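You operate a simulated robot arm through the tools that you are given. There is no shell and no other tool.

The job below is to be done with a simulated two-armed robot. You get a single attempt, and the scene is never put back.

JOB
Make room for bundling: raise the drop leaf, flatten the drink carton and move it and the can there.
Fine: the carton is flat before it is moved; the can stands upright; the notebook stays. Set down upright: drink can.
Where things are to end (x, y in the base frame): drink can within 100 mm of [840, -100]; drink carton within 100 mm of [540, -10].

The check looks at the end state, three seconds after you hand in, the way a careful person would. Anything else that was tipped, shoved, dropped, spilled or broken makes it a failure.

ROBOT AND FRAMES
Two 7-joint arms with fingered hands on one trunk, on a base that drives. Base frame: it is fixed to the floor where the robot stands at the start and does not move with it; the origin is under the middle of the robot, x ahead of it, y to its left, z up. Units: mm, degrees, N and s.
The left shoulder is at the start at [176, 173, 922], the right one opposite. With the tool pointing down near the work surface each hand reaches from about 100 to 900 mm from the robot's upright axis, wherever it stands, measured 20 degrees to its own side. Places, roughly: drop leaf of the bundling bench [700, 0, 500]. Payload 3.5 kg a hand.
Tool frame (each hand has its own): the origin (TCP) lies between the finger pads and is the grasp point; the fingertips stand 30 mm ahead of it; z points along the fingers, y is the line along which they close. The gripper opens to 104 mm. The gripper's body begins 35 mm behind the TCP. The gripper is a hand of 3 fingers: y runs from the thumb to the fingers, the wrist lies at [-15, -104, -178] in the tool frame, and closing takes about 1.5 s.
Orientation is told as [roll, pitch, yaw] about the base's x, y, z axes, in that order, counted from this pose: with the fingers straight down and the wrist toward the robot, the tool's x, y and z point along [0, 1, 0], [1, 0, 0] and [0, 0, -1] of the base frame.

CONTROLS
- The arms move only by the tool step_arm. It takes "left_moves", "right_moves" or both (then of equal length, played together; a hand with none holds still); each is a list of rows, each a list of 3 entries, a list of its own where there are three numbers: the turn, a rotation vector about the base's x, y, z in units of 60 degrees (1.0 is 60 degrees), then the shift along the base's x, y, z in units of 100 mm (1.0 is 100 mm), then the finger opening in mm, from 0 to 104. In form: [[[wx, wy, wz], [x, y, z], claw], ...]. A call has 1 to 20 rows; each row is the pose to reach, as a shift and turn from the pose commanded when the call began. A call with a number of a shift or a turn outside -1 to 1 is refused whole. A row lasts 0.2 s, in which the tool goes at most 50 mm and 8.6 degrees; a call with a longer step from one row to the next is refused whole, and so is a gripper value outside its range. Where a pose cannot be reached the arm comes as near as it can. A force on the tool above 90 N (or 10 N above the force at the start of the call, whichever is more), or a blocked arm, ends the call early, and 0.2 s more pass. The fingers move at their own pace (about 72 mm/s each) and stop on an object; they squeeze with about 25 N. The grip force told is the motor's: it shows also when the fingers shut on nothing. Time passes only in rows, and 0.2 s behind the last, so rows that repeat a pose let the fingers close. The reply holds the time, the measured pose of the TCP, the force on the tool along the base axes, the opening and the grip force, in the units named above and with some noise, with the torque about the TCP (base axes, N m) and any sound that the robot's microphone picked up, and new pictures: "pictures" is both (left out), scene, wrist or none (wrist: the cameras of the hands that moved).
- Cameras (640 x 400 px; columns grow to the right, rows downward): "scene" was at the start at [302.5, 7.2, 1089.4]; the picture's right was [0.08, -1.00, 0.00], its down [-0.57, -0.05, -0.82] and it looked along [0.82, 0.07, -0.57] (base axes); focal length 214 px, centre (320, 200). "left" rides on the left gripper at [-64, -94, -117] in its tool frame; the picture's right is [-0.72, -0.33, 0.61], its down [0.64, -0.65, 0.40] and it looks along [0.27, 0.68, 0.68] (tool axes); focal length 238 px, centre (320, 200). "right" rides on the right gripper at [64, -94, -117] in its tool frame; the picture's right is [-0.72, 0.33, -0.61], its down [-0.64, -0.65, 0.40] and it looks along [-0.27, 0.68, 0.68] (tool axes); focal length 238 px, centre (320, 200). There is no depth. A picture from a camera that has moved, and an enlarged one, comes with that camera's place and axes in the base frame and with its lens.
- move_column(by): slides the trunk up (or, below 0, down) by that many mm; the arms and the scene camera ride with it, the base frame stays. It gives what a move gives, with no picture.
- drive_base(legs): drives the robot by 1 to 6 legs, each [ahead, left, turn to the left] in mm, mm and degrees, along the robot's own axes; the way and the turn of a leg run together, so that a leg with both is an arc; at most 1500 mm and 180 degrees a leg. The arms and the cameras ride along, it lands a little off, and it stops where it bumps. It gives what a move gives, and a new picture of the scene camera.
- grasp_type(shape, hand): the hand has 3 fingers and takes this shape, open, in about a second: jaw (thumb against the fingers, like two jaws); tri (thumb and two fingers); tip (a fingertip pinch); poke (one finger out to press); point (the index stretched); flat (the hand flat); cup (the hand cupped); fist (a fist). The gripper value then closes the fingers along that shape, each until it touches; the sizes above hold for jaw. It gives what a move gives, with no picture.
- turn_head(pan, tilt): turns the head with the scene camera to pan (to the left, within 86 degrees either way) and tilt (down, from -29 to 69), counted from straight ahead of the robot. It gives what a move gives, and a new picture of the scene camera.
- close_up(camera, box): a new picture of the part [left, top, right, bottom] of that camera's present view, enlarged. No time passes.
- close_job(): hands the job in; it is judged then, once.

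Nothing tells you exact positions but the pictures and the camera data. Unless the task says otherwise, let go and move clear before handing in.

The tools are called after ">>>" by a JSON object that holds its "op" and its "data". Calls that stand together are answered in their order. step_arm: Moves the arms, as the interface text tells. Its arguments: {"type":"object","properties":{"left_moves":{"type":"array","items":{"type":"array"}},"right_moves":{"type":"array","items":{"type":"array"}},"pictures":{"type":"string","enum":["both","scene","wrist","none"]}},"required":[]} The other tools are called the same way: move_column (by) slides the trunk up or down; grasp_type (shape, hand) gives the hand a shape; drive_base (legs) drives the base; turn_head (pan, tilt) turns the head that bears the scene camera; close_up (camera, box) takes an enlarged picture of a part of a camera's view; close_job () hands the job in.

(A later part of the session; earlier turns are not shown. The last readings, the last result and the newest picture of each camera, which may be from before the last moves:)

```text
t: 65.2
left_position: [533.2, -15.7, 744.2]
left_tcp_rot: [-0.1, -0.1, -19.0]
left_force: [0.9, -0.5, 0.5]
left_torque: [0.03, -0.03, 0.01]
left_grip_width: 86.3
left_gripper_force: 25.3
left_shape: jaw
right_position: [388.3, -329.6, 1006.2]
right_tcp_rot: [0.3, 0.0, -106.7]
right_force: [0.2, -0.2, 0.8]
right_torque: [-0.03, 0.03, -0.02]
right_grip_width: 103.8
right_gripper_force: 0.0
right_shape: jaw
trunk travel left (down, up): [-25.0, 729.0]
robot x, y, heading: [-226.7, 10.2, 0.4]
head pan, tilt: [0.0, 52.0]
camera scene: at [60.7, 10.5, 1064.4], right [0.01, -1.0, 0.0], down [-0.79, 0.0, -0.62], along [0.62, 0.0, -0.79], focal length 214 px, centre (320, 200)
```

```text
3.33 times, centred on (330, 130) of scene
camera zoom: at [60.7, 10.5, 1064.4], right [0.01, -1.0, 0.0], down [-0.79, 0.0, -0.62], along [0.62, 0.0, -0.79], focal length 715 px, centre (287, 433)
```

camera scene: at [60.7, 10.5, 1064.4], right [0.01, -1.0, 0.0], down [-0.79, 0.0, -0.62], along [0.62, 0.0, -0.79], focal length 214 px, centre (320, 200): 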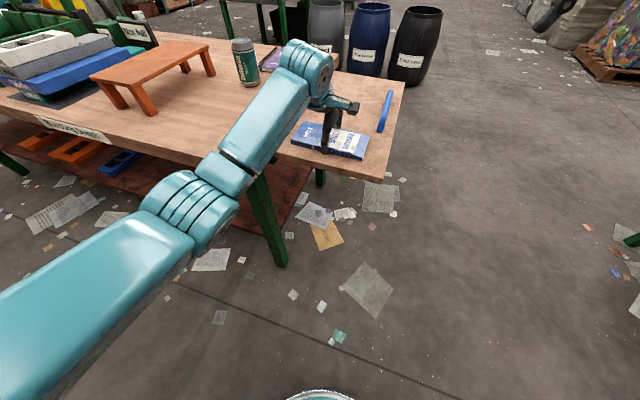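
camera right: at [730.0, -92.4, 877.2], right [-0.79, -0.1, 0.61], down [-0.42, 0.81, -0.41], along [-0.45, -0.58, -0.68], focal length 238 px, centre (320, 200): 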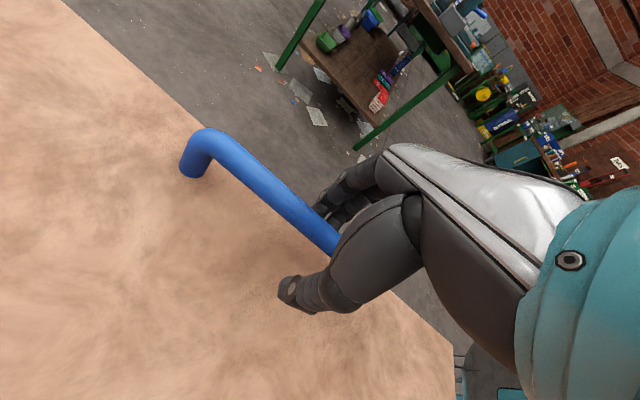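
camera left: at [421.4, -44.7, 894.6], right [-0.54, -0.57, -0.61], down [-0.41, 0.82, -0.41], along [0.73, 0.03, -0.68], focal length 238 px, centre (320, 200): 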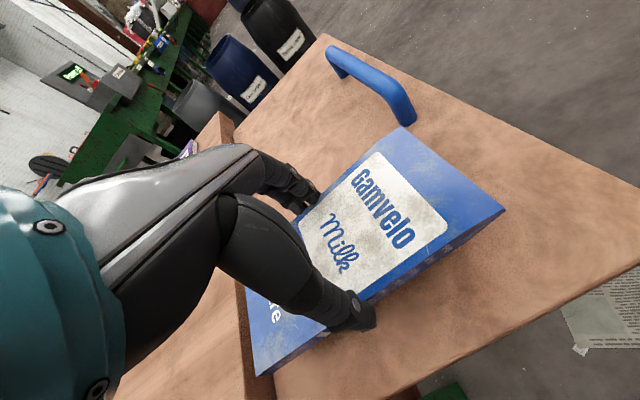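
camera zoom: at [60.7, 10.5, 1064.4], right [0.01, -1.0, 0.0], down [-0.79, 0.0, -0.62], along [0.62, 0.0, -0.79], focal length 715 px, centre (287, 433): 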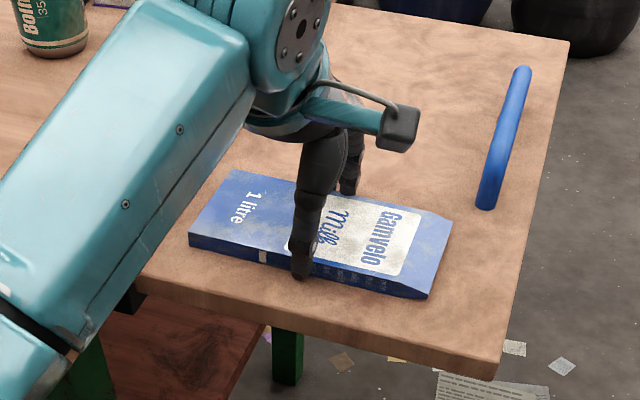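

The carton is about 5 mm above the leaf. I will lower in 1–2 mm steps to feel for contact.

>>> {"op": "step_arm", "data": {"left_moves": [[[0, 0, 0], [0, 0, -0.015], 60], [[0, 0, 0], [0, 0, -0.03], 60], [[0, 0, 0], [0, 0, -0.04], 60], [[0, 0, 0], [0, 0, -0.04], 60]], "pictures": "none"}}

>>> {"op": "close_up", "data": {"camera": "left", "box": [240, 200, 440, 380]}}

```text
t: 66.2
left_position: [532.9, -14.8, 739.5]
left_tcp_rot: [-0.1, -0.1, -19.1]
left_force: [1.4, -2.8, 7.2]
left_torque: [0.02, 0.02, 0.06]
left_grip_width: 86.2
left_gripper_force: 25.2
left_shape: jaw
right_position: [387.8, -329.4, 1008.1]
right_tcp_rot: [0.4, 0.1, -106.8]
right_force: [-0.5, -0.6, -0.6]
right_torque: [-0.01, 0.0, -0.01]
right_grip_width: 103.9
right_gripper_force: 0.0
right_shape: jaw
trunk travel left (down, up): [-25.0, 729.0]
robot x, y, heading: [-226.1, 9.6, 0.4]
head pan, tilt: [0.0, 52.0]
```

```text
2.22 times, centred on (340, 290) of left
camera zoom: at [422.4, -45.6, 856.7], right [-0.54, -0.58, -0.61], down [-0.41, 0.82, -0.41], along [0.74, 0.03, -0.68], focal length 530 px, centre (276, 0)
```

zoom: 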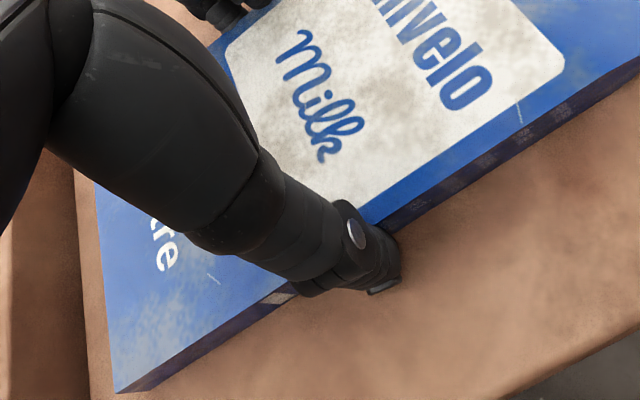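

The carton rests on the leaf with 7 N on the hand, so the leaf top is at z ≈ 710 as estimated. I will open the hand and lift straight up.

>>> {"op": "step_arm", "data": {"left_moves": [[[0, 0, 0], [0, 0, 0.015], 60], [[0, 0, 0], [0, 0, 0.02], 95], [[0, 0, 0], [0, 0, 0.02], 104], [[0, 0, 0], [0, 0, 0.02], 104], [[0, 0, 0], [0, 0, 0.1], 104], [[0, 0, 0], [0, 0, 0.3], 104], [[0, 0, 0], [0, 0, 0.6], 104], [[0, 0, 0], [0, 0, 0.95], 104]], "pictures": "both"}}

>>> {"op": "close_up", "data": {"camera": "scene", "box": [240, 70, 420, 190]}}

```text
t: 68.0
left_position: [531.5, -17.0, 834.6]
left_tcp_rot: [0.0, 0.0, -18.9]
left_force: [0.3, 0.3, 0.2]
left_torque: [0.01, 0.04, 0.02]
left_grip_width: 103.6
left_gripper_force: 0.0
left_shape: jaw
right_position: [388.1, -328.9, 1008.0]
right_tcp_rot: [0.3, 0.0, -106.7]
right_force: [-0.7, -0.5, 0.7]
right_torque: [0.01, -0.02, -0.02]
right_grip_width: 103.8
right_gripper_force: 0.1
right_shape: jaw
trunk travel left (down, up): [-25.0, 729.0]
robot x, y, heading: [-229.6, 11.5, 0.1]
head pan, tilt: [0.0, 52.0]
camera scene: at [60.5, 10.4, 1064.5], right [0.01, -1.0, 0.0], down [-0.79, 0.0, -0.62], along [0.62, 0.0, -0.79], focal length 214 px, centre (320, 200)
camera left: at [421.9, -47.8, 951.2], right [-0.54, -0.58, -0.61], down [-0.41, 0.82, -0.41], along [0.73, 0.03, -0.68], focal length 238 px, centre (320, 200)
```

scene: 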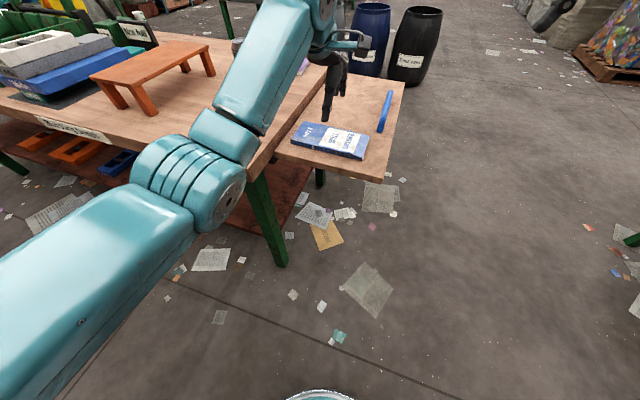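
left: 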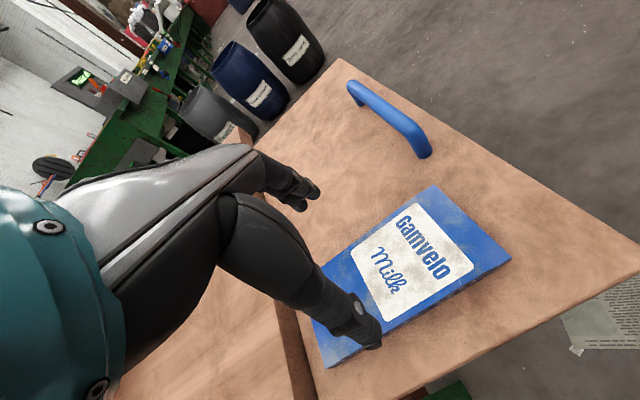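

```text
3.33 times, centred on (330, 130) of scene
camera zoom: at [60.5, 10.4, 1064.5], right [0.01, -1.0, 0.0], down [-0.79, 0.0, -0.62], along [0.62, 0.0, -0.79], focal length 715 px, centre (287, 433)
```

zoom: 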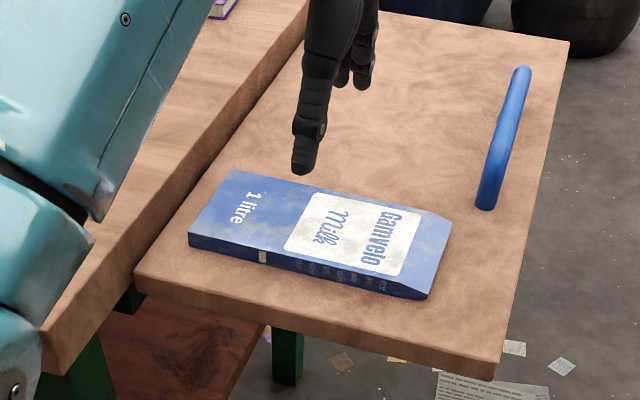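

The carton lies flat on the leaf at about (532, -15). Next is the can with the right hand. I will first bring the left hand up and back, and turn the right hand back to its normal downward pose.

>>> {"op": "step_arm", "data": {"left_moves": [[[0, 0, 0], [0, 0, 0.3], 104], [[0, 0, 0], [0, 0, 0.6], 104], [[0, 0, 0], [0, 0, 0.9], 104], [[0, 0, 0.08], [-0.2, 0.2, 1.0], 104], [[0, 0, 0.16], [-0.4, 0.4, 1.0], 104], [[0, 0, 0.24], [-0.6, 0.6, 1.0], 104], [[0, 0, 0.32], [-0.8, 0.8, 1.0], 104]], "right_moves": [[[0, 0, 0.127], [-0.04, 0.08, 0.07], 104], [[0, 0, 0.254], [-0.08, 0.16, 0.14], 104], [[0, 0, 0.381], [-0.12, 0.24, 0.21], 104], [[0, 0, 0.508], [-0.16, 0.32, 0.28], 104], [[0, 0, 0.635], [-0.2, 0.4, 0.35], 104], [[0, 0, 0.762], [-0.24, 0.48, 0.42], 104], [[0, 0, 0.889], [-0.28, 0.56, 0.5], 104]], "pictures": "scene"}}

```text
t: 69.6
left_position: [450.5, 66.0, 933.3]
left_tcp_rot: [0.0, -0.1, 0.3]
left_force: [1.0, -0.6, -0.6]
left_torque: [0.02, -0.02, 0.01]
left_grip_width: 103.9
left_gripper_force: 0.1
left_shape: jaw
right_position: [362.4, -272.5, 1059.3]
right_tcp_rot: [0.3, 0.0, -53.1]
right_force: [0.3, 0.2, 0.6]
right_torque: [0.06, 0.01, -0.02]
right_grip_width: 103.8
right_gripper_force: 0.1
right_shape: jaw
right hand out of reach, approached as far as the arm can: row 1, 2, 3, 4, 5
trunk travel left (down, up): [-25.0, 729.0]
robot x, y, heading: [-226.9, 6.8, 0.3]
head pan, tilt: [0.0, 52.0]
camera scene: at [60.7, 10.3, 1064.4], right [0.01, -1.0, 0.0], down [-0.79, 0.0, -0.62], along [0.62, 0.0, -0.79], focal length 214 px, centre (320, 200)
```

scene: 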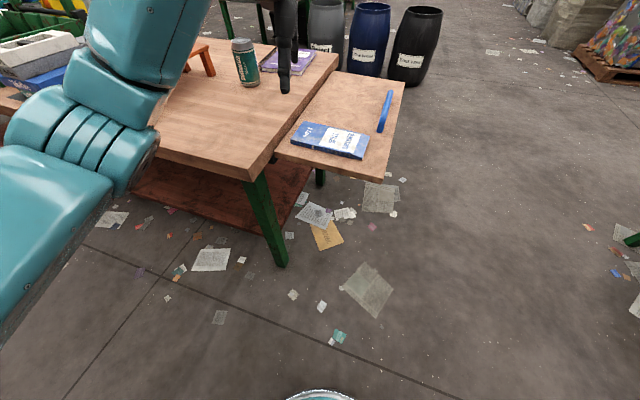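

Both arms moved freely. I will finish turning the right hand and tuck the left arm away.

>>> {"op": "step_arm", "data": {"left_moves": [[[0, 0, 0], [-0.14, 0.14, 0.14], 104], [[0, 0, 0], [-0.28, 0.28, 0.28], 104], [[0, 0, 0], [-0.42, 0.42, 0.42], 104], [[0, 0, 0], [-0.56, 0.56, 0.56], 104], [[0, 0, 0], [-0.7, 0.7, 0.7], 104], [[0, 0, 0], [-0.84, 0.84, 0.84], 104], [[0, 0, 0], [-0.98, 0.98, 0.98], 104]], "right_moves": [[[0, 0, 0.127], [-0.05, 0.09, 0.07], 104], [[0, 0, 0.254], [-0.1, 0.18, 0.14], 104], [[0, 0, 0.381], [-0.15, 0.27, 0.21], 104], [[0, 0, 0.508], [-0.2, 0.36, 0.28], 104], [[0, 0, 0.635], [-0.25, 0.45, 0.35], 104], [[0, 0, 0.762], [-0.3, 0.54, 0.42], 104], [[0, 0, 0.885], [-0.35, 0.6, 0.48], 104]], "pictures": "none"}}

>>> {"op": "step_arm", "data": {"left_moves": [[[0, 0, 0], [-0.2, 0.3, 0.12], 104], [[0, 0, 0], [-0.4, 0.6, 0.25], 104], [[0, 0, 0], [-0.6, 0.95, 0.4], 104]], "pictures": "scene"}}

```text
t: 71.2
left_position: [355.9, 162.1, 1030.5]
left_tcp_rot: [-0.1, -0.1, 0.3]
left_force: [0.2, 0.3, 0.8]
left_torque: [0.01, 0.0, -0.02]
left_grip_width: 103.6
left_gripper_force: 0.2
left_shape: jaw
right_position: [324.9, -212.0, 1106.6]
right_tcp_rot: [0.2, -0.1, -0.1]
right_force: [0.1, 0.2, -0.3]
right_torque: [-0.01, -0.01, 0.02]
right_grip_width: 103.8
right_gripper_force: 0.0
right_shape: jaw
trunk travel left (down, up): [-25.0, 729.0]
robot x, y, heading: [-230.7, 11.9, 0.3]
head pan, tilt: [0.0, 52.0]
```

```text
t: 72.0
left_position: [293.0, 254.9, 1072.2]
left_tcp_rot: [0.0, -0.1, 0.2]
left_force: [1.2, 0.1, 0.0]
left_torque: [0.01, 0.03, 0.0]
left_grip_width: 103.8
left_gripper_force: 0.1
left_shape: jaw
right_position: [324.9, -212.0, 1107.5]
right_tcp_rot: [0.2, 0.0, -0.2]
right_force: [-0.3, -0.8, 0.4]
right_torque: [-0.02, 0.02, 0.03]
right_grip_width: 103.8
right_gripper_force: 0.0
right_shape: jaw
trunk travel left (down, up): [-25.0, 729.0]
robot x, y, heading: [-230.2, 8.3, 0.4]
head pan, tilt: [0.0, 52.0]
camera scene: at [60.4, 10.7, 1064.6], right [0.01, -1.0, 0.0], down [-0.79, 0.0, -0.62], along [0.62, 0.0, -0.79], focal length 214 px, centre (320, 200)
```

scene: 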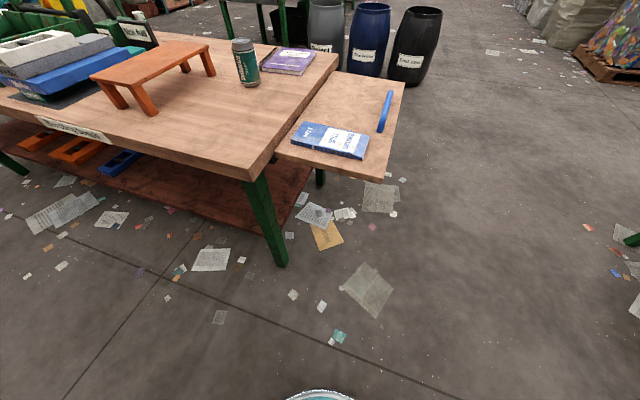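

Both hands are high and clear. I will drive forward and left to where the right hand can reach both the can and its place.

>>> {"op": "drive_base", "data": {"legs": [[0, 125, 0], [230, 0, 0]]}}

>>> {"op": "turn_head", "data": {"pan": 2, "tilt": 38}}

>>> {"op": "close_up", "data": {"camera": "scene", "box": [240, 80, 440, 205]}}

>>> {"op": "close_up", "data": {"camera": "right", "box": [0, 0, 320, 200]}}

```text
t: 74.5
left_position: [519.1, 375.6, 1071.3]
left_tcp_rot: [-0.1, 0.0, 0.0]
left_force: [0.3, -0.4, -0.2]
left_torque: [0.05, 0.02, 0.02]
left_grip_width: 104.1
left_gripper_force: 0.0
left_shape: jaw
right_position: [546.8, -91.3, 1106.3]
right_tcp_rot: [0.4, 0.0, -0.5]
right_force: [-0.2, -0.8, -0.6]
right_torque: [-0.01, 0.02, -0.03]
right_grip_width: 103.8
right_gripper_force: 0.2
right_shape: jaw
trunk travel left (down, up): [-25.0, 729.0]
robot x, y, heading: [-4.0, 132.7, 0.2]
head pan, tilt: [0.0, 52.0]
camera scene: at [283.4, 132.6, 1064.3], right [0.0, -1.0, 0.0], down [-0.79, 0.0, -0.62], along [0.62, 0.0, -0.79], focal length 214 px, centre (320, 200)
```

scene: 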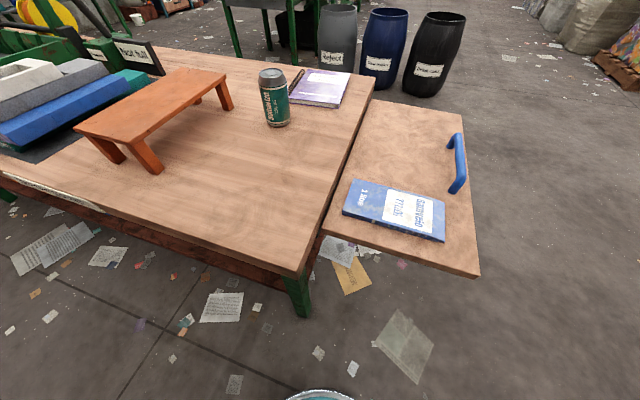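

```text
t: 75.3
left_position: [517.9, 375.4, 1070.5]
left_tcp_rot: [0.1, 0.0, 0.0]
left_force: [-0.1, -0.2, -0.5]
left_torque: [0.0, -0.02, 0.02]
left_grip_width: 103.7
left_gripper_force: 0.0
left_shape: jaw
right_position: [546.0, -91.4, 1105.1]
right_tcp_rot: [0.3, 0.0, -0.5]
right_force: [0.1, -0.1, -0.1]
right_torque: [0.0, -0.01, 0.01]
right_grip_width: 103.9
right_gripper_force: 0.1
right_shape: jaw
trunk travel left (down, up): [-25.0, 729.0]
robot x, y, heading: [-4.7, 132.3, 0.1]
head pan, tilt: [2.0, 38.0]
camera scene: at [294.1, 135.6, 1084.1], right [0.04, -1.0, 0.0], down [-0.62, -0.02, -0.79], along [0.79, 0.03, -0.62], focal length 214 px, centre (320, 200)
```

scene: 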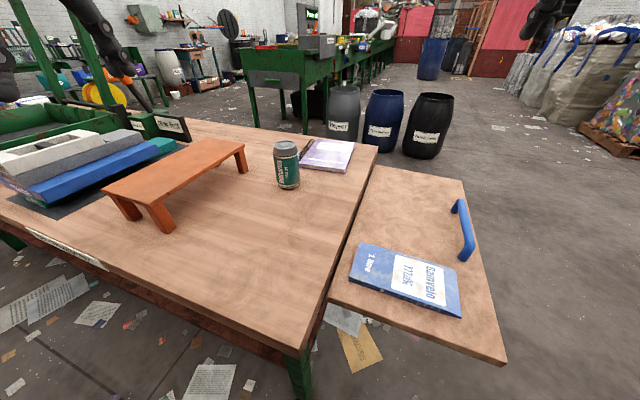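

```text
3.20 times, centred on (340, 142) of scene
camera zoom: at [294.1, 135.6, 1084.1], right [0.04, -1.0, 0.0], down [-0.62, -0.02, -0.79], along [0.79, 0.03, -0.62], focal length 686 px, centre (256, 384)
```

zoom: 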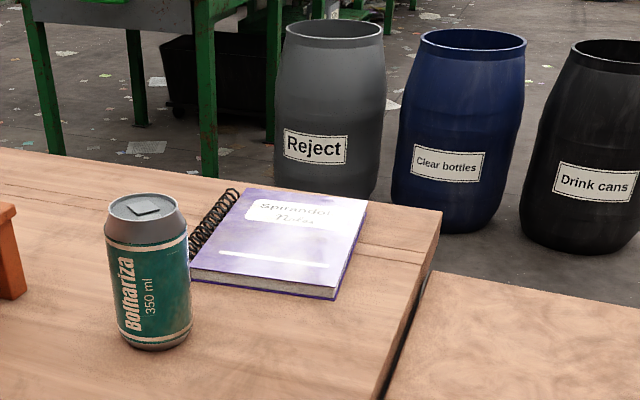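

```text
2.00 times, centred on (160, 100) of right
camera zoom: at [452.6, -26.5, 1223.4], right [0.32, -0.73, 0.61], down [-0.66, -0.63, -0.41], along [0.68, -0.27, -0.68], focal length 477 px, centre (640, 400)
```

zoom: 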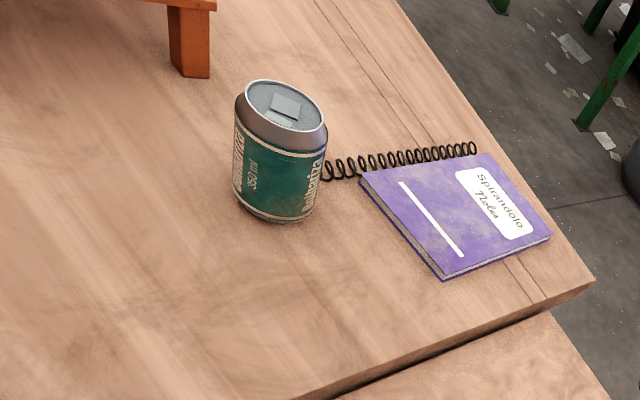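

The can triangulates to about (795, 240) with its top at z ≈ 865, and the notebook lies beyond it, untouched. I will bring the right hand above the can.

>>> {"op": "step_arm", "data": {"right_moves": [[[0, 0, 0], [0.22, 0.3, 0], 104], [[0, 0, 0], [0.44, 0.6, 0], 104], [[0, 0, 0], [0.7, 0.95, 0], 104]], "pictures": "none"}}

>>> {"op": "step_arm", "data": {"right_moves": [[[0, 0, 0], [0.22, 0.3, -0.1], 104], [[0, 0, 0], [0.44, 0.6, -0.2], 104], [[0, 0, 0], [0.7, 0.95, -0.3], 104]], "pictures": "none"}}

>>> {"op": "step_arm", "data": {"right_moves": [[[0, 0, 0], [0.22, 0.3, -0.1], 104], [[0, 0, 0], [0.44, 0.6, -0.2], 104], [[0, 0, 0], [0.7, 0.95, -0.3], 104]], "pictures": "both"}}

```text
t: 76.1
left_position: [517.5, 376.8, 1071.0]
left_tcp_rot: [-0.2, 0.0, 0.0]
left_force: [-0.4, 1.6, -0.2]
left_torque: [0.01, 0.0, 0.03]
left_grip_width: 103.9
left_gripper_force: 0.1
left_shape: jaw
right_position: [617.9, 6.6, 1104.6]
right_tcp_rot: [0.3, 0.0, -0.6]
right_force: [-0.3, -0.6, 0.0]
right_torque: [0.0, -0.02, -0.01]
right_grip_width: 103.9
right_gripper_force: 0.1
right_shape: jaw
trunk travel left (down, up): [-25.0, 729.0]
robot x, y, heading: [-4.4, 133.6, 0.3]
head pan, tilt: [2.0, 38.0]
```

```text
t: 76.9
left_position: [517.5, 376.8, 1071.9]
left_tcp_rot: [-0.1, 0.0, 0.0]
left_force: [-0.2, 0.8, 0.2]
left_torque: [-0.01, -0.03, -0.01]
left_grip_width: 103.9
left_gripper_force: 0.0
left_shape: jaw
right_position: [687.9, 101.4, 1075.4]
right_tcp_rot: [0.2, -0.1, -0.5]
right_force: [-0.2, 0.0, 0.5]
right_torque: [-0.02, 0.07, -0.03]
right_grip_width: 103.6
right_gripper_force: 0.0
right_shape: jaw
trunk travel left (down, up): [-25.0, 729.0]
robot x, y, heading: [-7.6, 133.8, 0.1]
head pan, tilt: [2.0, 38.0]
```

```text
t: 77.7
left_position: [518.4, 376.7, 1071.1]
left_tcp_rot: [0.0, 0.0, 0.1]
left_force: [0.0, -0.6, -0.3]
left_torque: [0.02, 0.01, -0.01]
left_grip_width: 103.7
left_gripper_force: 0.0
left_shape: jaw
right_position: [722.1, 142.2, 1033.0]
right_tcp_rot: [0.2, 0.0, -0.4]
right_force: [-0.1, 0.4, 0.1]
right_torque: [0.01, 0.03, 0.0]
right_grip_width: 104.1
right_gripper_force: 0.0
right_shape: jaw
right hand out of reach, approached as far as the arm can: row 2, 3
trunk travel left (down, up): [-25.0, 729.0]
robot x, y, heading: [-10.1, 129.6, 0.2]
head pan, tilt: [2.0, 38.0]
camera scene: at [294.4, 135.8, 1084.1], right [0.04, -1.0, 0.0], down [-0.62, -0.02, -0.79], along [0.79, 0.03, -0.62], focal length 214 px, centre (320, 200)
camera right: at [628.6, 207.8, 1149.5], right [0.32, -0.72, 0.61], down [-0.66, -0.63, -0.41], along [0.68, -0.27, -0.68], focal length 238 px, centre (320, 200)
```

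scene: 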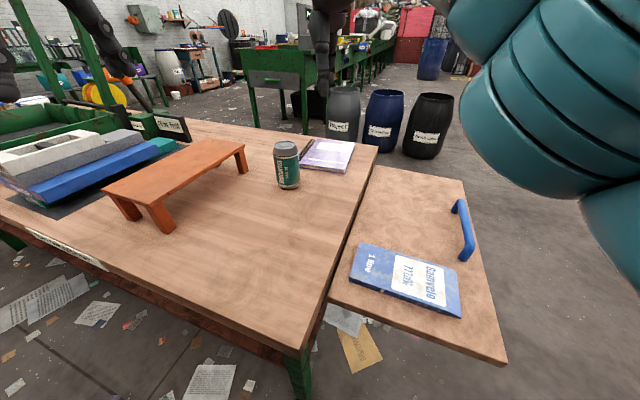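
right: 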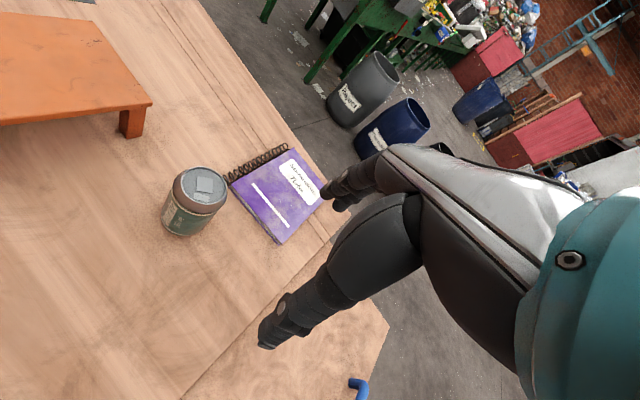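

The right arm is at its reach limit here. Standing about 65 mm further forward and 40 mm left, it should reach both the can and its place, so I will drive there.

>>> {"op": "drive_base", "data": {"legs": [[0, 38, 0], [65, 0, 0]]}}

```text
t: 79.2
left_position: [584.1, 412.6, 1071.1]
left_tcp_rot: [0.0, -0.1, -0.1]
left_force: [-0.2, 0.1, 0.0]
left_torque: [0.02, 0.01, -0.01]
left_grip_width: 103.7
left_gripper_force: 0.1
left_shape: jaw
right_position: [787.9, 176.6, 1032.1]
right_tcp_rot: [0.3, 0.0, -0.6]
right_force: [0.5, -1.1, -0.9]
right_torque: [0.0, 0.0, -0.01]
right_grip_width: 103.8
right_gripper_force: 0.1
right_shape: jaw
trunk travel left (down, up): [-25.0, 729.0]
robot x, y, heading: [59.7, 167.5, 0.3]
head pan, tilt: [2.0, 38.0]
camera scene: at [360.3, 172.4, 1084.0], right [0.03, -1.0, 0.0], down [-0.62, -0.02, -0.79], along [0.79, 0.03, -0.62], focal length 214 px, centre (320, 200)
```

scene: 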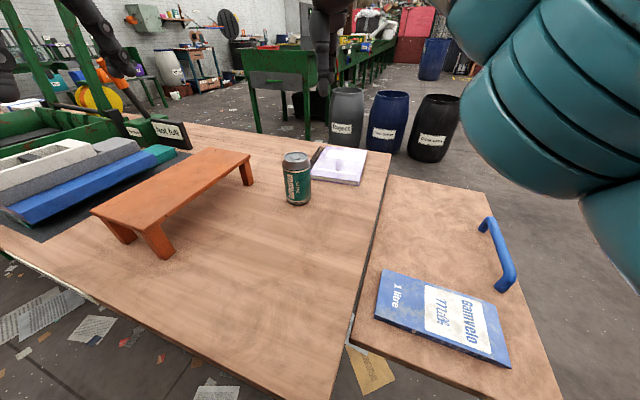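

The robot is at (60, 168) with everything undisturbed. I will move the right hand over the can and part of the way down.

>>> {"op": "step_arm", "data": {"right_moves": [[[0, 0, 0], [0.03, 0.22, -0.2], 104], [[0, 0, 0], [0.06, 0.44, -0.4], 104], [[0, 0, 0], [0.075, 0.635, -0.65], 104], [[0, 0, 0], [0.075, 0.635, -0.85], 104]], "pictures": "both"}}

>>> {"op": "close_up", "data": {"camera": "scene", "box": [220, 80, 420, 230]}}

>>> {"op": "close_up", "data": {"camera": "right", "box": [80, 80, 400, 360]}}

```text
t: 80.2
left_position: [583.2, 413.3, 1073.1]
left_tcp_rot: [0.0, -0.2, -0.1]
left_force: [0.3, -0.3, -0.4]
left_torque: [-0.01, 0.03, 0.03]
left_grip_width: 103.5
left_gripper_force: 0.0
left_shape: jaw
right_position: [796.5, 243.9, 946.1]
right_tcp_rot: [0.3, 0.0, -0.6]
right_force: [0.0, 0.2, 0.8]
right_torque: [0.01, -0.01, 0.01]
right_grip_width: 103.8
right_gripper_force: 0.1
right_shape: jaw
right hand out of reach, approached as far as the arm can: row 2, 3
trunk travel left (down, up): [-25.0, 729.0]
robot x, y, heading: [59.4, 169.2, 0.2]
head pan, tilt: [2.0, 38.0]
camera scene: at [359.8, 172.5, 1084.2], right [0.03, -1.0, 0.0], down [-0.62, -0.02, -0.79], along [0.79, 0.03, -0.62], focal length 214 px, centre (320, 200)
camera right: at [702.0, 309.3, 1063.5], right [0.32, -0.73, 0.61], down [-0.66, -0.63, -0.41], along [0.68, -0.27, -0.68], focal length 238 px, centre (320, 200)
```

scene: 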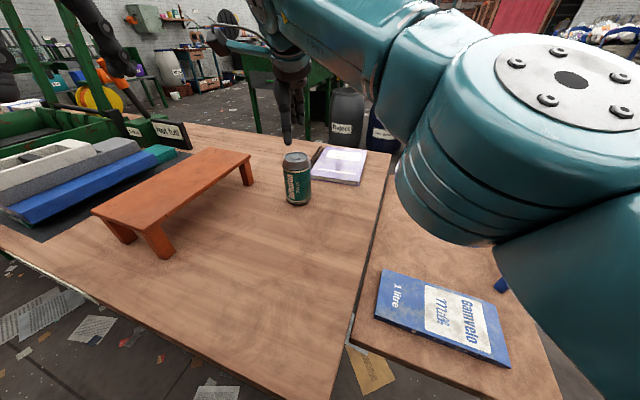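
right: 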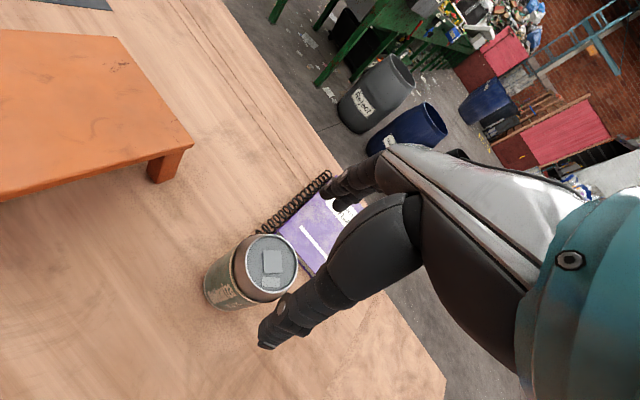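

```text
2.67 times, centred on (320, 155) of scene
camera zoom: at [359.8, 172.5, 1084.2], right [0.03, -1.0, 0.0], down [-0.62, -0.02, -0.79], along [0.79, 0.03, -0.62], focal length 572 px, centre (320, 320)
```

zoom: 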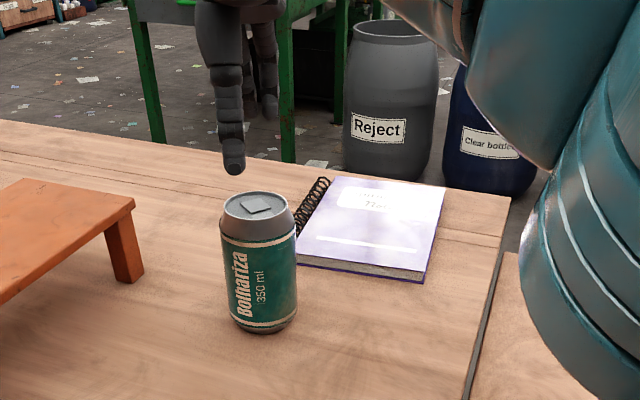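

```text
1.43 times, centred on (240, 220) of right
camera zoom: at [702.0, 309.3, 1063.5], right [0.32, -0.73, 0.61], down [-0.66, -0.63, -0.41], along [0.68, -0.27, -0.68], focal length 340 px, centre (434, 171)
```

zoom: 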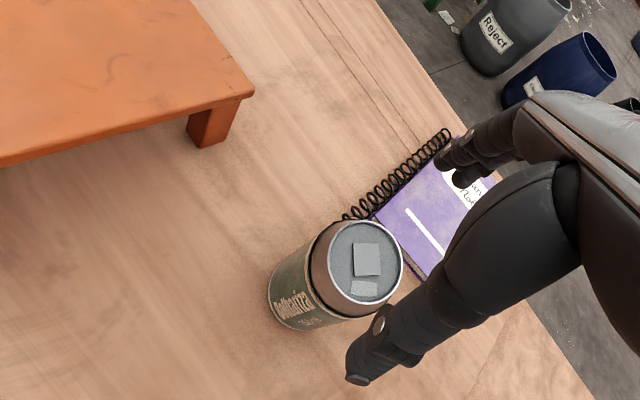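

The hand is centred over the can within 2 mm. I will go down around it.

>>> {"op": "step_arm", "data": {"right_moves": [[[0, 0, 0], [0.005, 0, -0.25], 104], [[0, 0, 0], [0.005, 0, -0.5], 104], [[0, 0, 0], [0.005, 0, -0.7], 104], [[0, 0, 0], [0.005, 0, -0.85], 104], [[0, 0, 0], [0.005, 0, -0.95], 104]], "pictures": "both"}}

>>> {"op": "close_up", "data": {"camera": "scene", "box": [220, 80, 420, 230]}}

```text
t: 81.4
left_position: [584.4, 412.5, 1072.4]
left_tcp_rot: [0.0, -0.1, 0.0]
left_force: [-0.1, -0.5, 0.7]
left_torque: [-0.02, -0.02, 0.04]
left_grip_width: 103.6
left_gripper_force: 0.1
left_shape: jaw
right_position: [797.8, 242.7, 854.7]
right_tcp_rot: [0.3, 0.0, -0.5]
right_force: [1.2, 0.2, 0.4]
right_torque: [0.0, 0.01, -0.03]
right_grip_width: 104.0
right_gripper_force: 0.0
right_shape: jaw
trunk travel left (down, up): [-25.0, 729.0]
robot x, y, heading: [59.7, 170.6, 0.2]
head pan, tilt: [2.0, 38.0]
camera scene: at [359.7, 172.3, 1084.2], right [0.03, -1.0, 0.0], down [-0.62, -0.02, -0.79], along [0.79, 0.03, -0.62], focal length 214 px, centre (320, 200)
camera right: at [703.3, 307.7, 971.0], right [0.32, -0.73, 0.61], down [-0.66, -0.63, -0.41], along [0.68, -0.27, -0.68], focal length 238 px, centre (320, 200)
```

scene: 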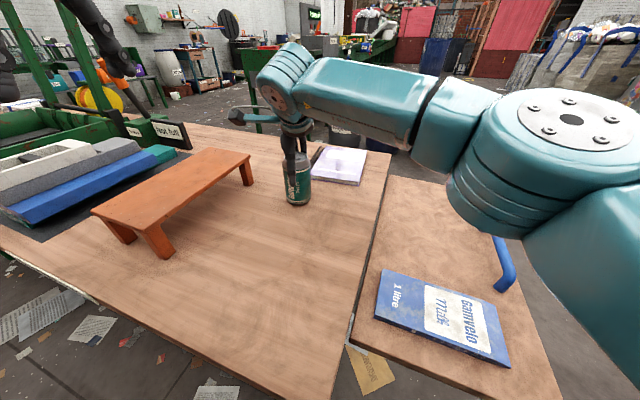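
right: 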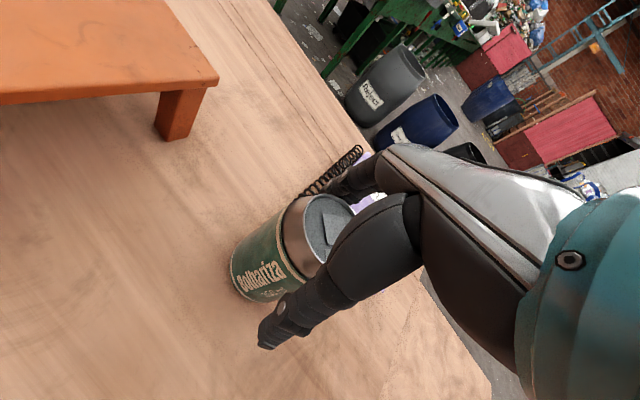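

```text
2.67 times, centred on (320, 155) of scene
camera zoom: at [359.7, 172.3, 1084.2], right [0.03, -1.0, 0.0], down [-0.62, -0.02, -0.79], along [0.79, 0.03, -0.62], focal length 572 px, centre (320, 320)
```

zoom: 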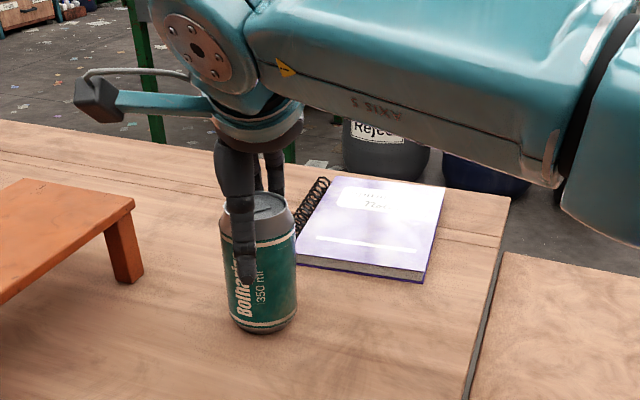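

Thumb and fingers straddle the can well, and the elbow is high above the leaf. I will lower the last 16 mm and close.

>>> {"op": "step_arm", "data": {"right_moves": [[[0, 0, 0], [0, 0, -0.06], 104], [[0, 0, 0], [0, 0, -0.12], 104], [[0, 0, 0], [0, 0, -0.16], 104], [[0, 0, 0], [0, 0, -0.16], 90], [[0, 0, 0], [0, 0, -0.16], 75], [[0, 0, 0], [0, 0, -0.16], 60], [[0, 0, 0], [0, 0, -0.16], 50], [[0, 0, 0], [0, 0, -0.16], 50], [[0, 0, 0], [0, 0, -0.16], 50]], "pictures": "both"}}

>>> {"op": "close_up", "data": {"camera": "scene", "box": [220, 80, 420, 230]}}

```text
t: 83.4
left_position: [583.6, 411.9, 1071.2]
left_tcp_rot: [0.0, -0.1, -0.2]
left_force: [0.0, -0.2, 0.7]
left_torque: [0.01, 0.04, -0.01]
left_grip_width: 104.1
left_gripper_force: 0.2
left_shape: jaw
right_position: [796.6, 243.2, 837.5]
right_tcp_rot: [0.2, 0.0, -0.5]
right_force: [1.0, -0.1, 0.5]
right_torque: [-0.01, 0.04, -0.02]
right_grip_width: 58.2
right_gripper_force: 25.2
right_shape: jaw
trunk travel left (down, up): [-25.0, 729.0]
robot x, y, heading: [56.8, 168.4, -0.3]
head pan, tilt: [2.0, 38.0]
camera scene: at [359.7, 172.3, 1084.2], right [0.03, -1.0, 0.0], down [-0.62, -0.02, -0.79], along [0.79, 0.03, -0.62], focal length 214 px, centre (320, 200)
camera right: at [702.5, 307.3, 954.3], right [0.32, -0.73, 0.61], down [-0.66, -0.63, -0.41], along [0.68, -0.27, -0.68], focal length 238 px, centre (320, 200)
```

scene: 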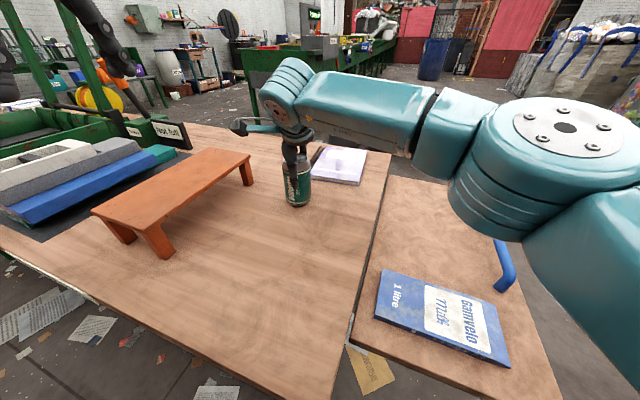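
right: 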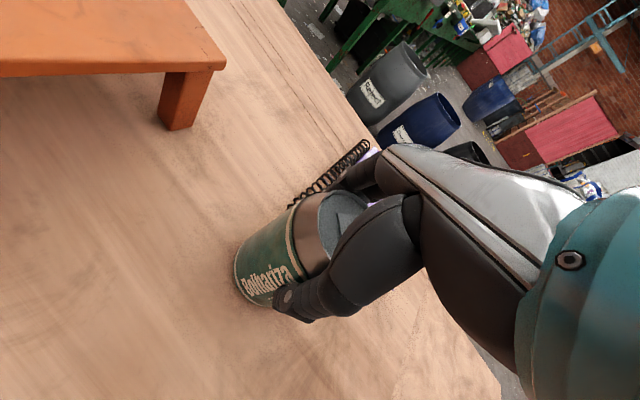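

```text
2.67 times, centred on (320, 155) of scene
camera zoom: at [359.7, 172.3, 1084.2], right [0.03, -1.0, 0.0], down [-0.62, -0.02, -0.79], along [0.79, 0.03, -0.62], focal length 572 px, centre (320, 320)
```

zoom: 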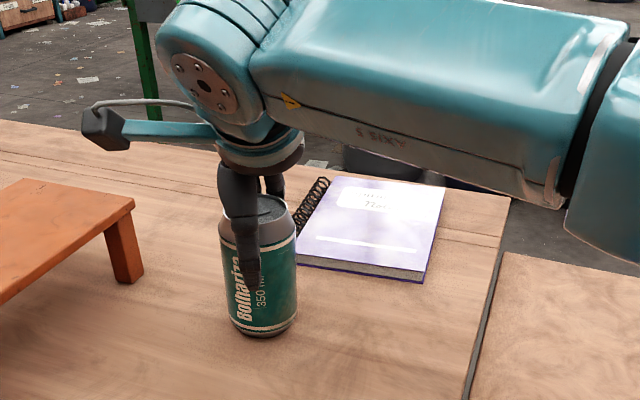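

The can is gripped with 25 N and still upright. I will lift it straight up.

>>> {"op": "step_arm", "data": {"right_moves": [[[0, 0, 0], [0, 0, 0.1], 50], [[0, 0, 0], [0, 0, 0.3], 50], [[0, 0, 0], [0, 0, 0.55], 50], [[0, 0, 0], [0, 0, 0.8], 50]], "pictures": "both"}}

>>> {"op": "close_up", "data": {"camera": "scene", "box": [220, 80, 420, 230]}}

```text
t: 84.4
left_position: [582.8, 413.8, 1071.4]
left_tcp_rot: [0.0, -0.2, -0.1]
left_force: [-0.4, 0.6, 0.3]
left_torque: [-0.03, 0.02, 0.0]
left_grip_width: 103.9
left_gripper_force: 0.0
left_shape: jaw
right_position: [796.6, 242.7, 917.7]
right_tcp_rot: [0.3, -0.1, -0.7]
right_force: [0.3, -1.0, -0.2]
right_torque: [0.0, 0.02, 0.0]
right_grip_width: 58.0
right_gripper_force: 24.8
right_shape: jaw
trunk travel left (down, up): [-25.0, 729.0]
robot x, y, heading: [61.3, 169.0, 0.2]
head pan, tilt: [2.0, 38.0]
camera scene: at [359.5, 172.4, 1084.3], right [0.03, -1.0, 0.0], down [-0.62, -0.02, -0.79], along [0.79, 0.03, -0.62], focal length 214 px, centre (320, 200)
camera right: at [702.8, 307.7, 1034.4], right [0.32, -0.73, 0.61], down [-0.66, -0.63, -0.41], along [0.68, -0.27, -0.68], focal length 238 px, centre (320, 200)
```

scene: 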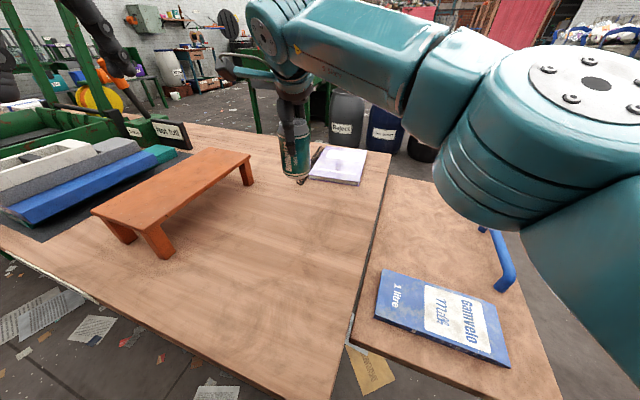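
right: 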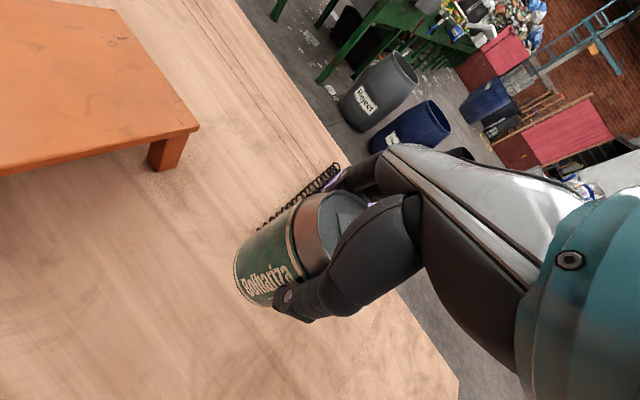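

```text
2.67 times, centred on (320, 155) of scene
camera zoom: at [359.5, 172.4, 1084.3], right [0.03, -1.0, 0.0], down [-0.62, -0.02, -0.79], along [0.79, 0.03, -0.62], focal length 572 px, centre (320, 320)
```

zoom: 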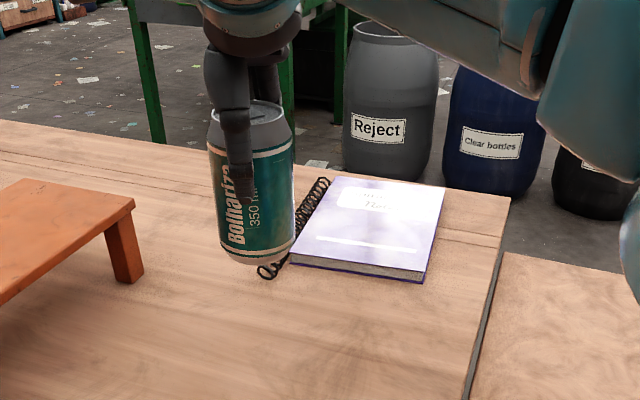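

The can is upright in the hand and very light, evidently empty. I will carry it across, well above the notebook, to its place over the leaf.

>>> {"op": "step_arm", "data": {"right_moves": [[[0, 0, 0], [0.04, -0.3, 0.05], 50], [[0, 0, 0], [0.08, -0.6, 0.05], 50], [[0, 0, 0], [0.12, -0.9, 0.05], 50]], "pictures": "none"}}

>>> {"op": "step_arm", "data": {"right_moves": [[[0, 0, 0], [0.04, -0.3, 0], 50], [[0, 0, 0], [0.08, -0.6, 0], 50], [[0, 0, 0], [0.12, -0.9, 0], 50]], "pictures": "none"}}

>>> {"op": "step_arm", "data": {"right_moves": [[[0, 0, 0], [0.04, -0.3, 0], 50], [[0, 0, 0], [0.08, -0.6, 0], 50], [[0, 0, 0], [0.12, -0.9, 0], 50]], "pictures": "both"}}

```text
t: 85.2
left_position: [582.6, 411.9, 1071.4]
left_tcp_rot: [0.0, -0.1, -0.2]
left_force: [-0.1, 0.0, -0.1]
left_torque: [-0.02, 0.01, 0.0]
left_grip_width: 104.1
left_gripper_force: 0.0
left_shape: jaw
right_position: [809.1, 151.4, 919.8]
right_tcp_rot: [0.3, 0.0, -0.6]
right_force: [0.4, -0.4, 0.3]
right_torque: [0.01, 0.0, 0.01]
right_grip_width: 58.1
right_gripper_force: 25.0
right_shape: jaw
trunk travel left (down, up): [-25.0, 729.0]
robot x, y, heading: [56.4, 166.6, 0.1]
head pan, tilt: [2.0, 38.0]
```

```text
t: 86.0
left_position: [583.7, 412.2, 1072.4]
left_tcp_rot: [0.0, -0.2, -0.2]
left_force: [-0.1, 0.2, -0.3]
left_torque: [-0.03, -0.01, -0.03]
left_grip_width: 103.9
left_gripper_force: 0.1
left_shape: jaw
right_position: [823.8, 60.8, 923.2]
right_tcp_rot: [0.3, -0.1, -0.6]
right_force: [-0.1, -0.9, -0.6]
right_torque: [0.02, -0.02, -0.02]
right_grip_width: 57.9
right_gripper_force: 25.2
right_shape: jaw
trunk travel left (down, up): [-25.0, 729.0]
robot x, y, heading: [59.0, 167.7, 0.2]
head pan, tilt: [2.0, 38.0]
```

```text
t: 86.8
left_position: [583.9, 412.3, 1071.4]
left_tcp_rot: [0.0, -0.1, -0.1]
left_force: [-0.5, 0.3, 0.5]
left_torque: [0.01, 0.02, 0.03]
left_grip_width: 103.6
left_gripper_force: 0.1
left_shape: jaw
right_position: [834.4, -30.3, 923.3]
right_tcp_rot: [0.3, 0.0, -0.6]
right_force: [0.3, -0.7, -0.2]
right_torque: [-0.03, 0.01, 0.01]
right_grip_width: 57.9
right_gripper_force: 25.4
right_shape: jaw
trunk travel left (down, up): [-25.0, 729.0]
robot x, y, heading: [57.5, 166.1, 0.1]
head pan, tilt: [2.0, 38.0]
camera scene: at [359.7, 172.2, 1084.2], right [0.03, -1.0, 0.0], down [-0.62, -0.02, -0.79], along [0.79, 0.03, -0.62], focal length 214 px, centre (320, 200)
camera right: at [741.1, 34.7, 1040.1], right [0.32, -0.73, 0.61], down [-0.66, -0.63, -0.41], along [0.68, -0.27, -0.68], focal length 238 px, centre (320, 200)
```

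scene: 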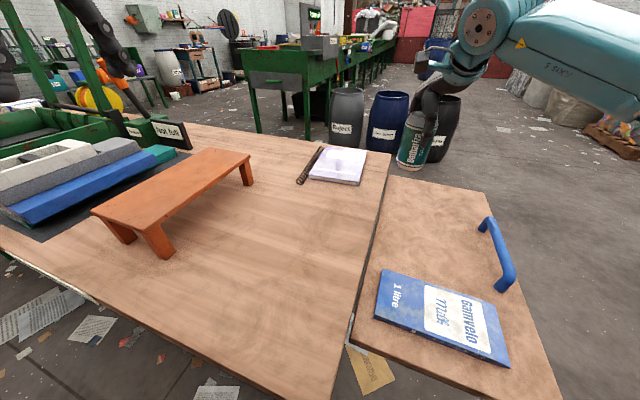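
right: 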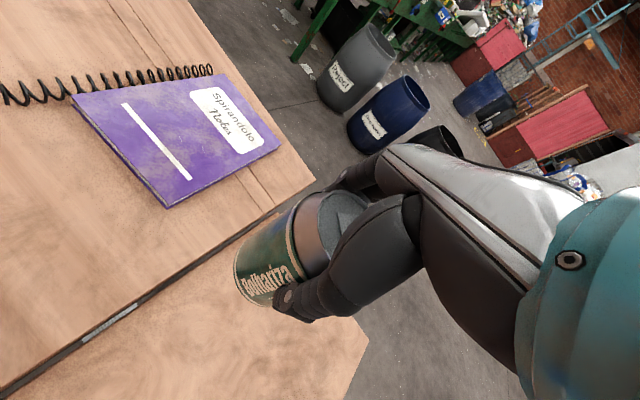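

The can is past the notebook and nearly over the leaf. I will move the last 70 mm and lower partway.

>>> {"op": "step_arm", "data": {"right_moves": [[[0, 0, 0], [0.02, -0.25, 0], 50], [[0, 0, 0], [0.04, -0.5, 0], 50], [[0, 0, 0], [0.056, -0.7, -0.2], 50], [[0, 0, 0], [0.056, -0.7, -0.5], 50], [[0, 0, 0], [0.056, -0.7, -0.8], 50], [[0, 0, 0], [0.056, -0.7, -0.95], 50]], "pictures": "both"}}

>>> {"op": "close_up", "data": {"camera": "scene", "box": [340, 110, 520, 260]}}

```text
t: 88.2
left_position: [584.3, 412.9, 1072.1]
left_tcp_rot: [0.0, -0.1, -0.1]
left_force: [-0.6, 0.6, 1.2]
left_torque: [0.03, 0.0, -0.02]
left_grip_width: 103.7
left_gripper_force: 0.0
left_shape: jaw
right_position: [835.2, -99.1, 825.8]
right_tcp_rot: [0.3, 0.0, -0.5]
right_force: [0.9, 0.2, 0.0]
right_torque: [0.0, 0.01, 0.02]
right_grip_width: 57.8
right_gripper_force: 24.6
right_shape: jaw
trunk travel left (down, up): [-25.0, 729.0]
robot x, y, heading: [59.4, 166.6, 0.1]
head pan, tilt: [2.0, 38.0]
camera scene: at [359.8, 172.3, 1084.2], right [0.03, -1.0, 0.0], down [-0.62, -0.02, -0.79], along [0.79, 0.03, -0.62], focal length 214 px, centre (320, 200)
camera right: at [741.5, -34.2, 943.5], right [0.32, -0.73, 0.61], down [-0.66, -0.63, -0.41], along [0.68, -0.27, -0.68], focal length 238 px, centre (320, 200)
```

scene: 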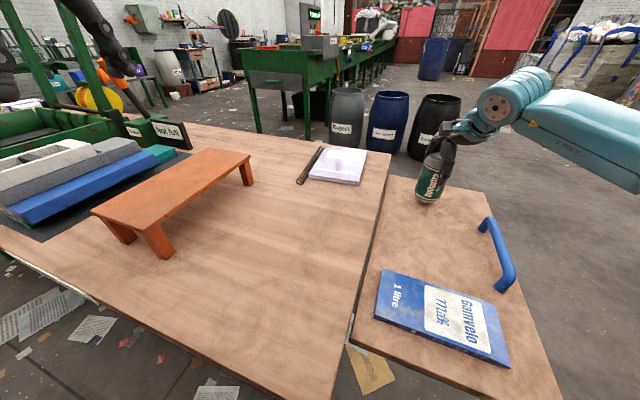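
right: 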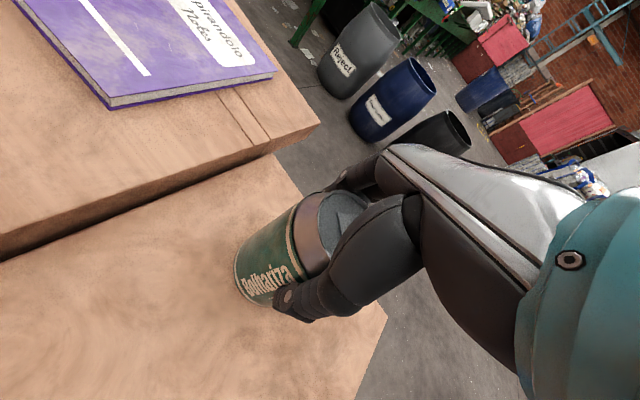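

```text
2.67 times, centred on (430, 185) of scene
camera zoom: at [359.8, 172.3, 1084.2], right [0.03, -1.0, 0.0], down [-0.62, -0.02, -0.79], along [0.79, 0.03, -0.62], focal length 572 px, centre (27, 240)
```

zoom: 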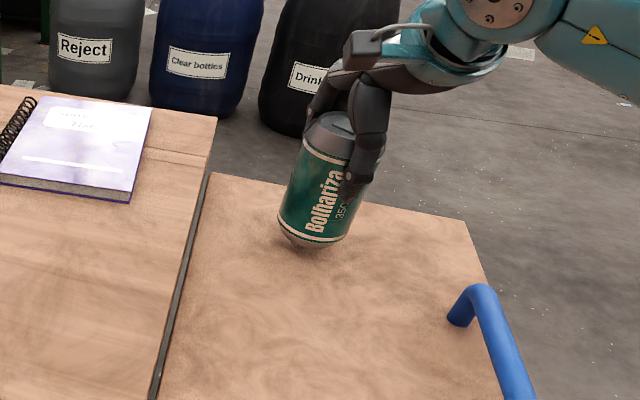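

The can is about 23 mm above the leaf. I will lower it slowly until it touches.

>>> {"op": "step_arm", "data": {"right_moves": [[[0, 0, 0], [0.03, 0, -0.08], 50], [[0, 0, 0], [0.03, 0, -0.15], 50], [[0, 0, 0], [0.03, 0, -0.18], 50], [[0, 0, 0], [0.03, 0, -0.18], 50]], "pictures": "none"}}

>>> {"op": "step_arm", "data": {"right_moves": [[[0, 0, 0], [0, 0, -0.015], 50], [[0, 0, 0], [0, 0, -0.03], 50], [[0, 0, 0], [0, 0, -0.04], 50], [[0, 0, 0], [0, 0, -0.04], 50]], "pictures": "none"}}

>>> {"op": "close_up", "data": {"camera": "scene", "box": [340, 110, 520, 260]}}

```text
t: 89.2
left_position: [583.4, 411.8, 1071.9]
left_tcp_rot: [-0.1, -0.1, -0.1]
left_force: [0.7, -0.5, 0.1]
left_torque: [0.01, 0.02, -0.01]
left_grip_width: 104.0
left_gripper_force: 0.0
left_shape: jaw
right_position: [838.5, -98.9, 809.7]
right_tcp_rot: [0.3, 0.0, -0.6]
right_force: [-0.3, -0.3, -0.2]
right_torque: [0.0, -0.03, -0.01]
right_grip_width: 57.8
right_gripper_force: 24.9
right_shape: jaw
trunk travel left (down, up): [-25.0, 729.0]
robot x, y, heading: [59.0, 170.8, -0.1]
head pan, tilt: [2.0, 38.0]
```

```text
t: 90.2
left_position: [582.1, 412.5, 1073.2]
left_tcp_rot: [0.0, -0.1, -0.1]
left_force: [0.8, 0.0, 0.2]
left_torque: [0.01, -0.03, -0.01]
left_grip_width: 103.7
left_gripper_force: 0.1
left_shape: jaw
right_position: [838.9, -100.0, 805.7]
right_tcp_rot: [0.3, -0.2, -0.6]
right_force: [-0.3, -1.2, 9.5]
right_torque: [-0.04, 0.22, 0.05]
right_grip_width: 57.4
right_gripper_force: 25.0
right_shape: jaw
trunk travel left (down, up): [-25.0, 729.0]
robot x, y, heading: [56.3, 168.5, -0.0]
head pan, tilt: [2.0, 38.0]
```

```text
2.67 times, centred on (430, 185) of scene
camera zoom: at [358.8, 172.4, 1084.6], right [0.03, -1.0, 0.0], down [-0.61, -0.02, -0.79], along [0.79, 0.03, -0.61], focal length 572 px, centre (27, 240)
```

zoom: 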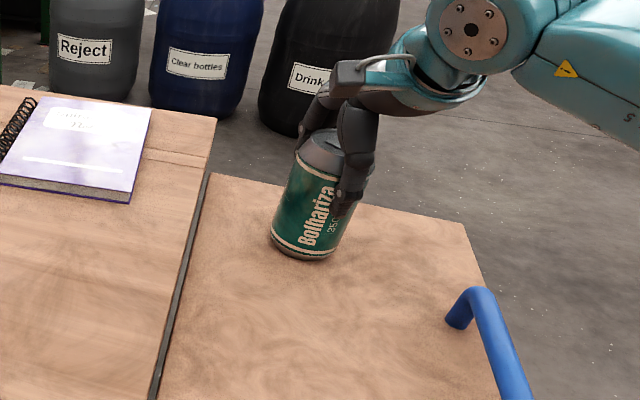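

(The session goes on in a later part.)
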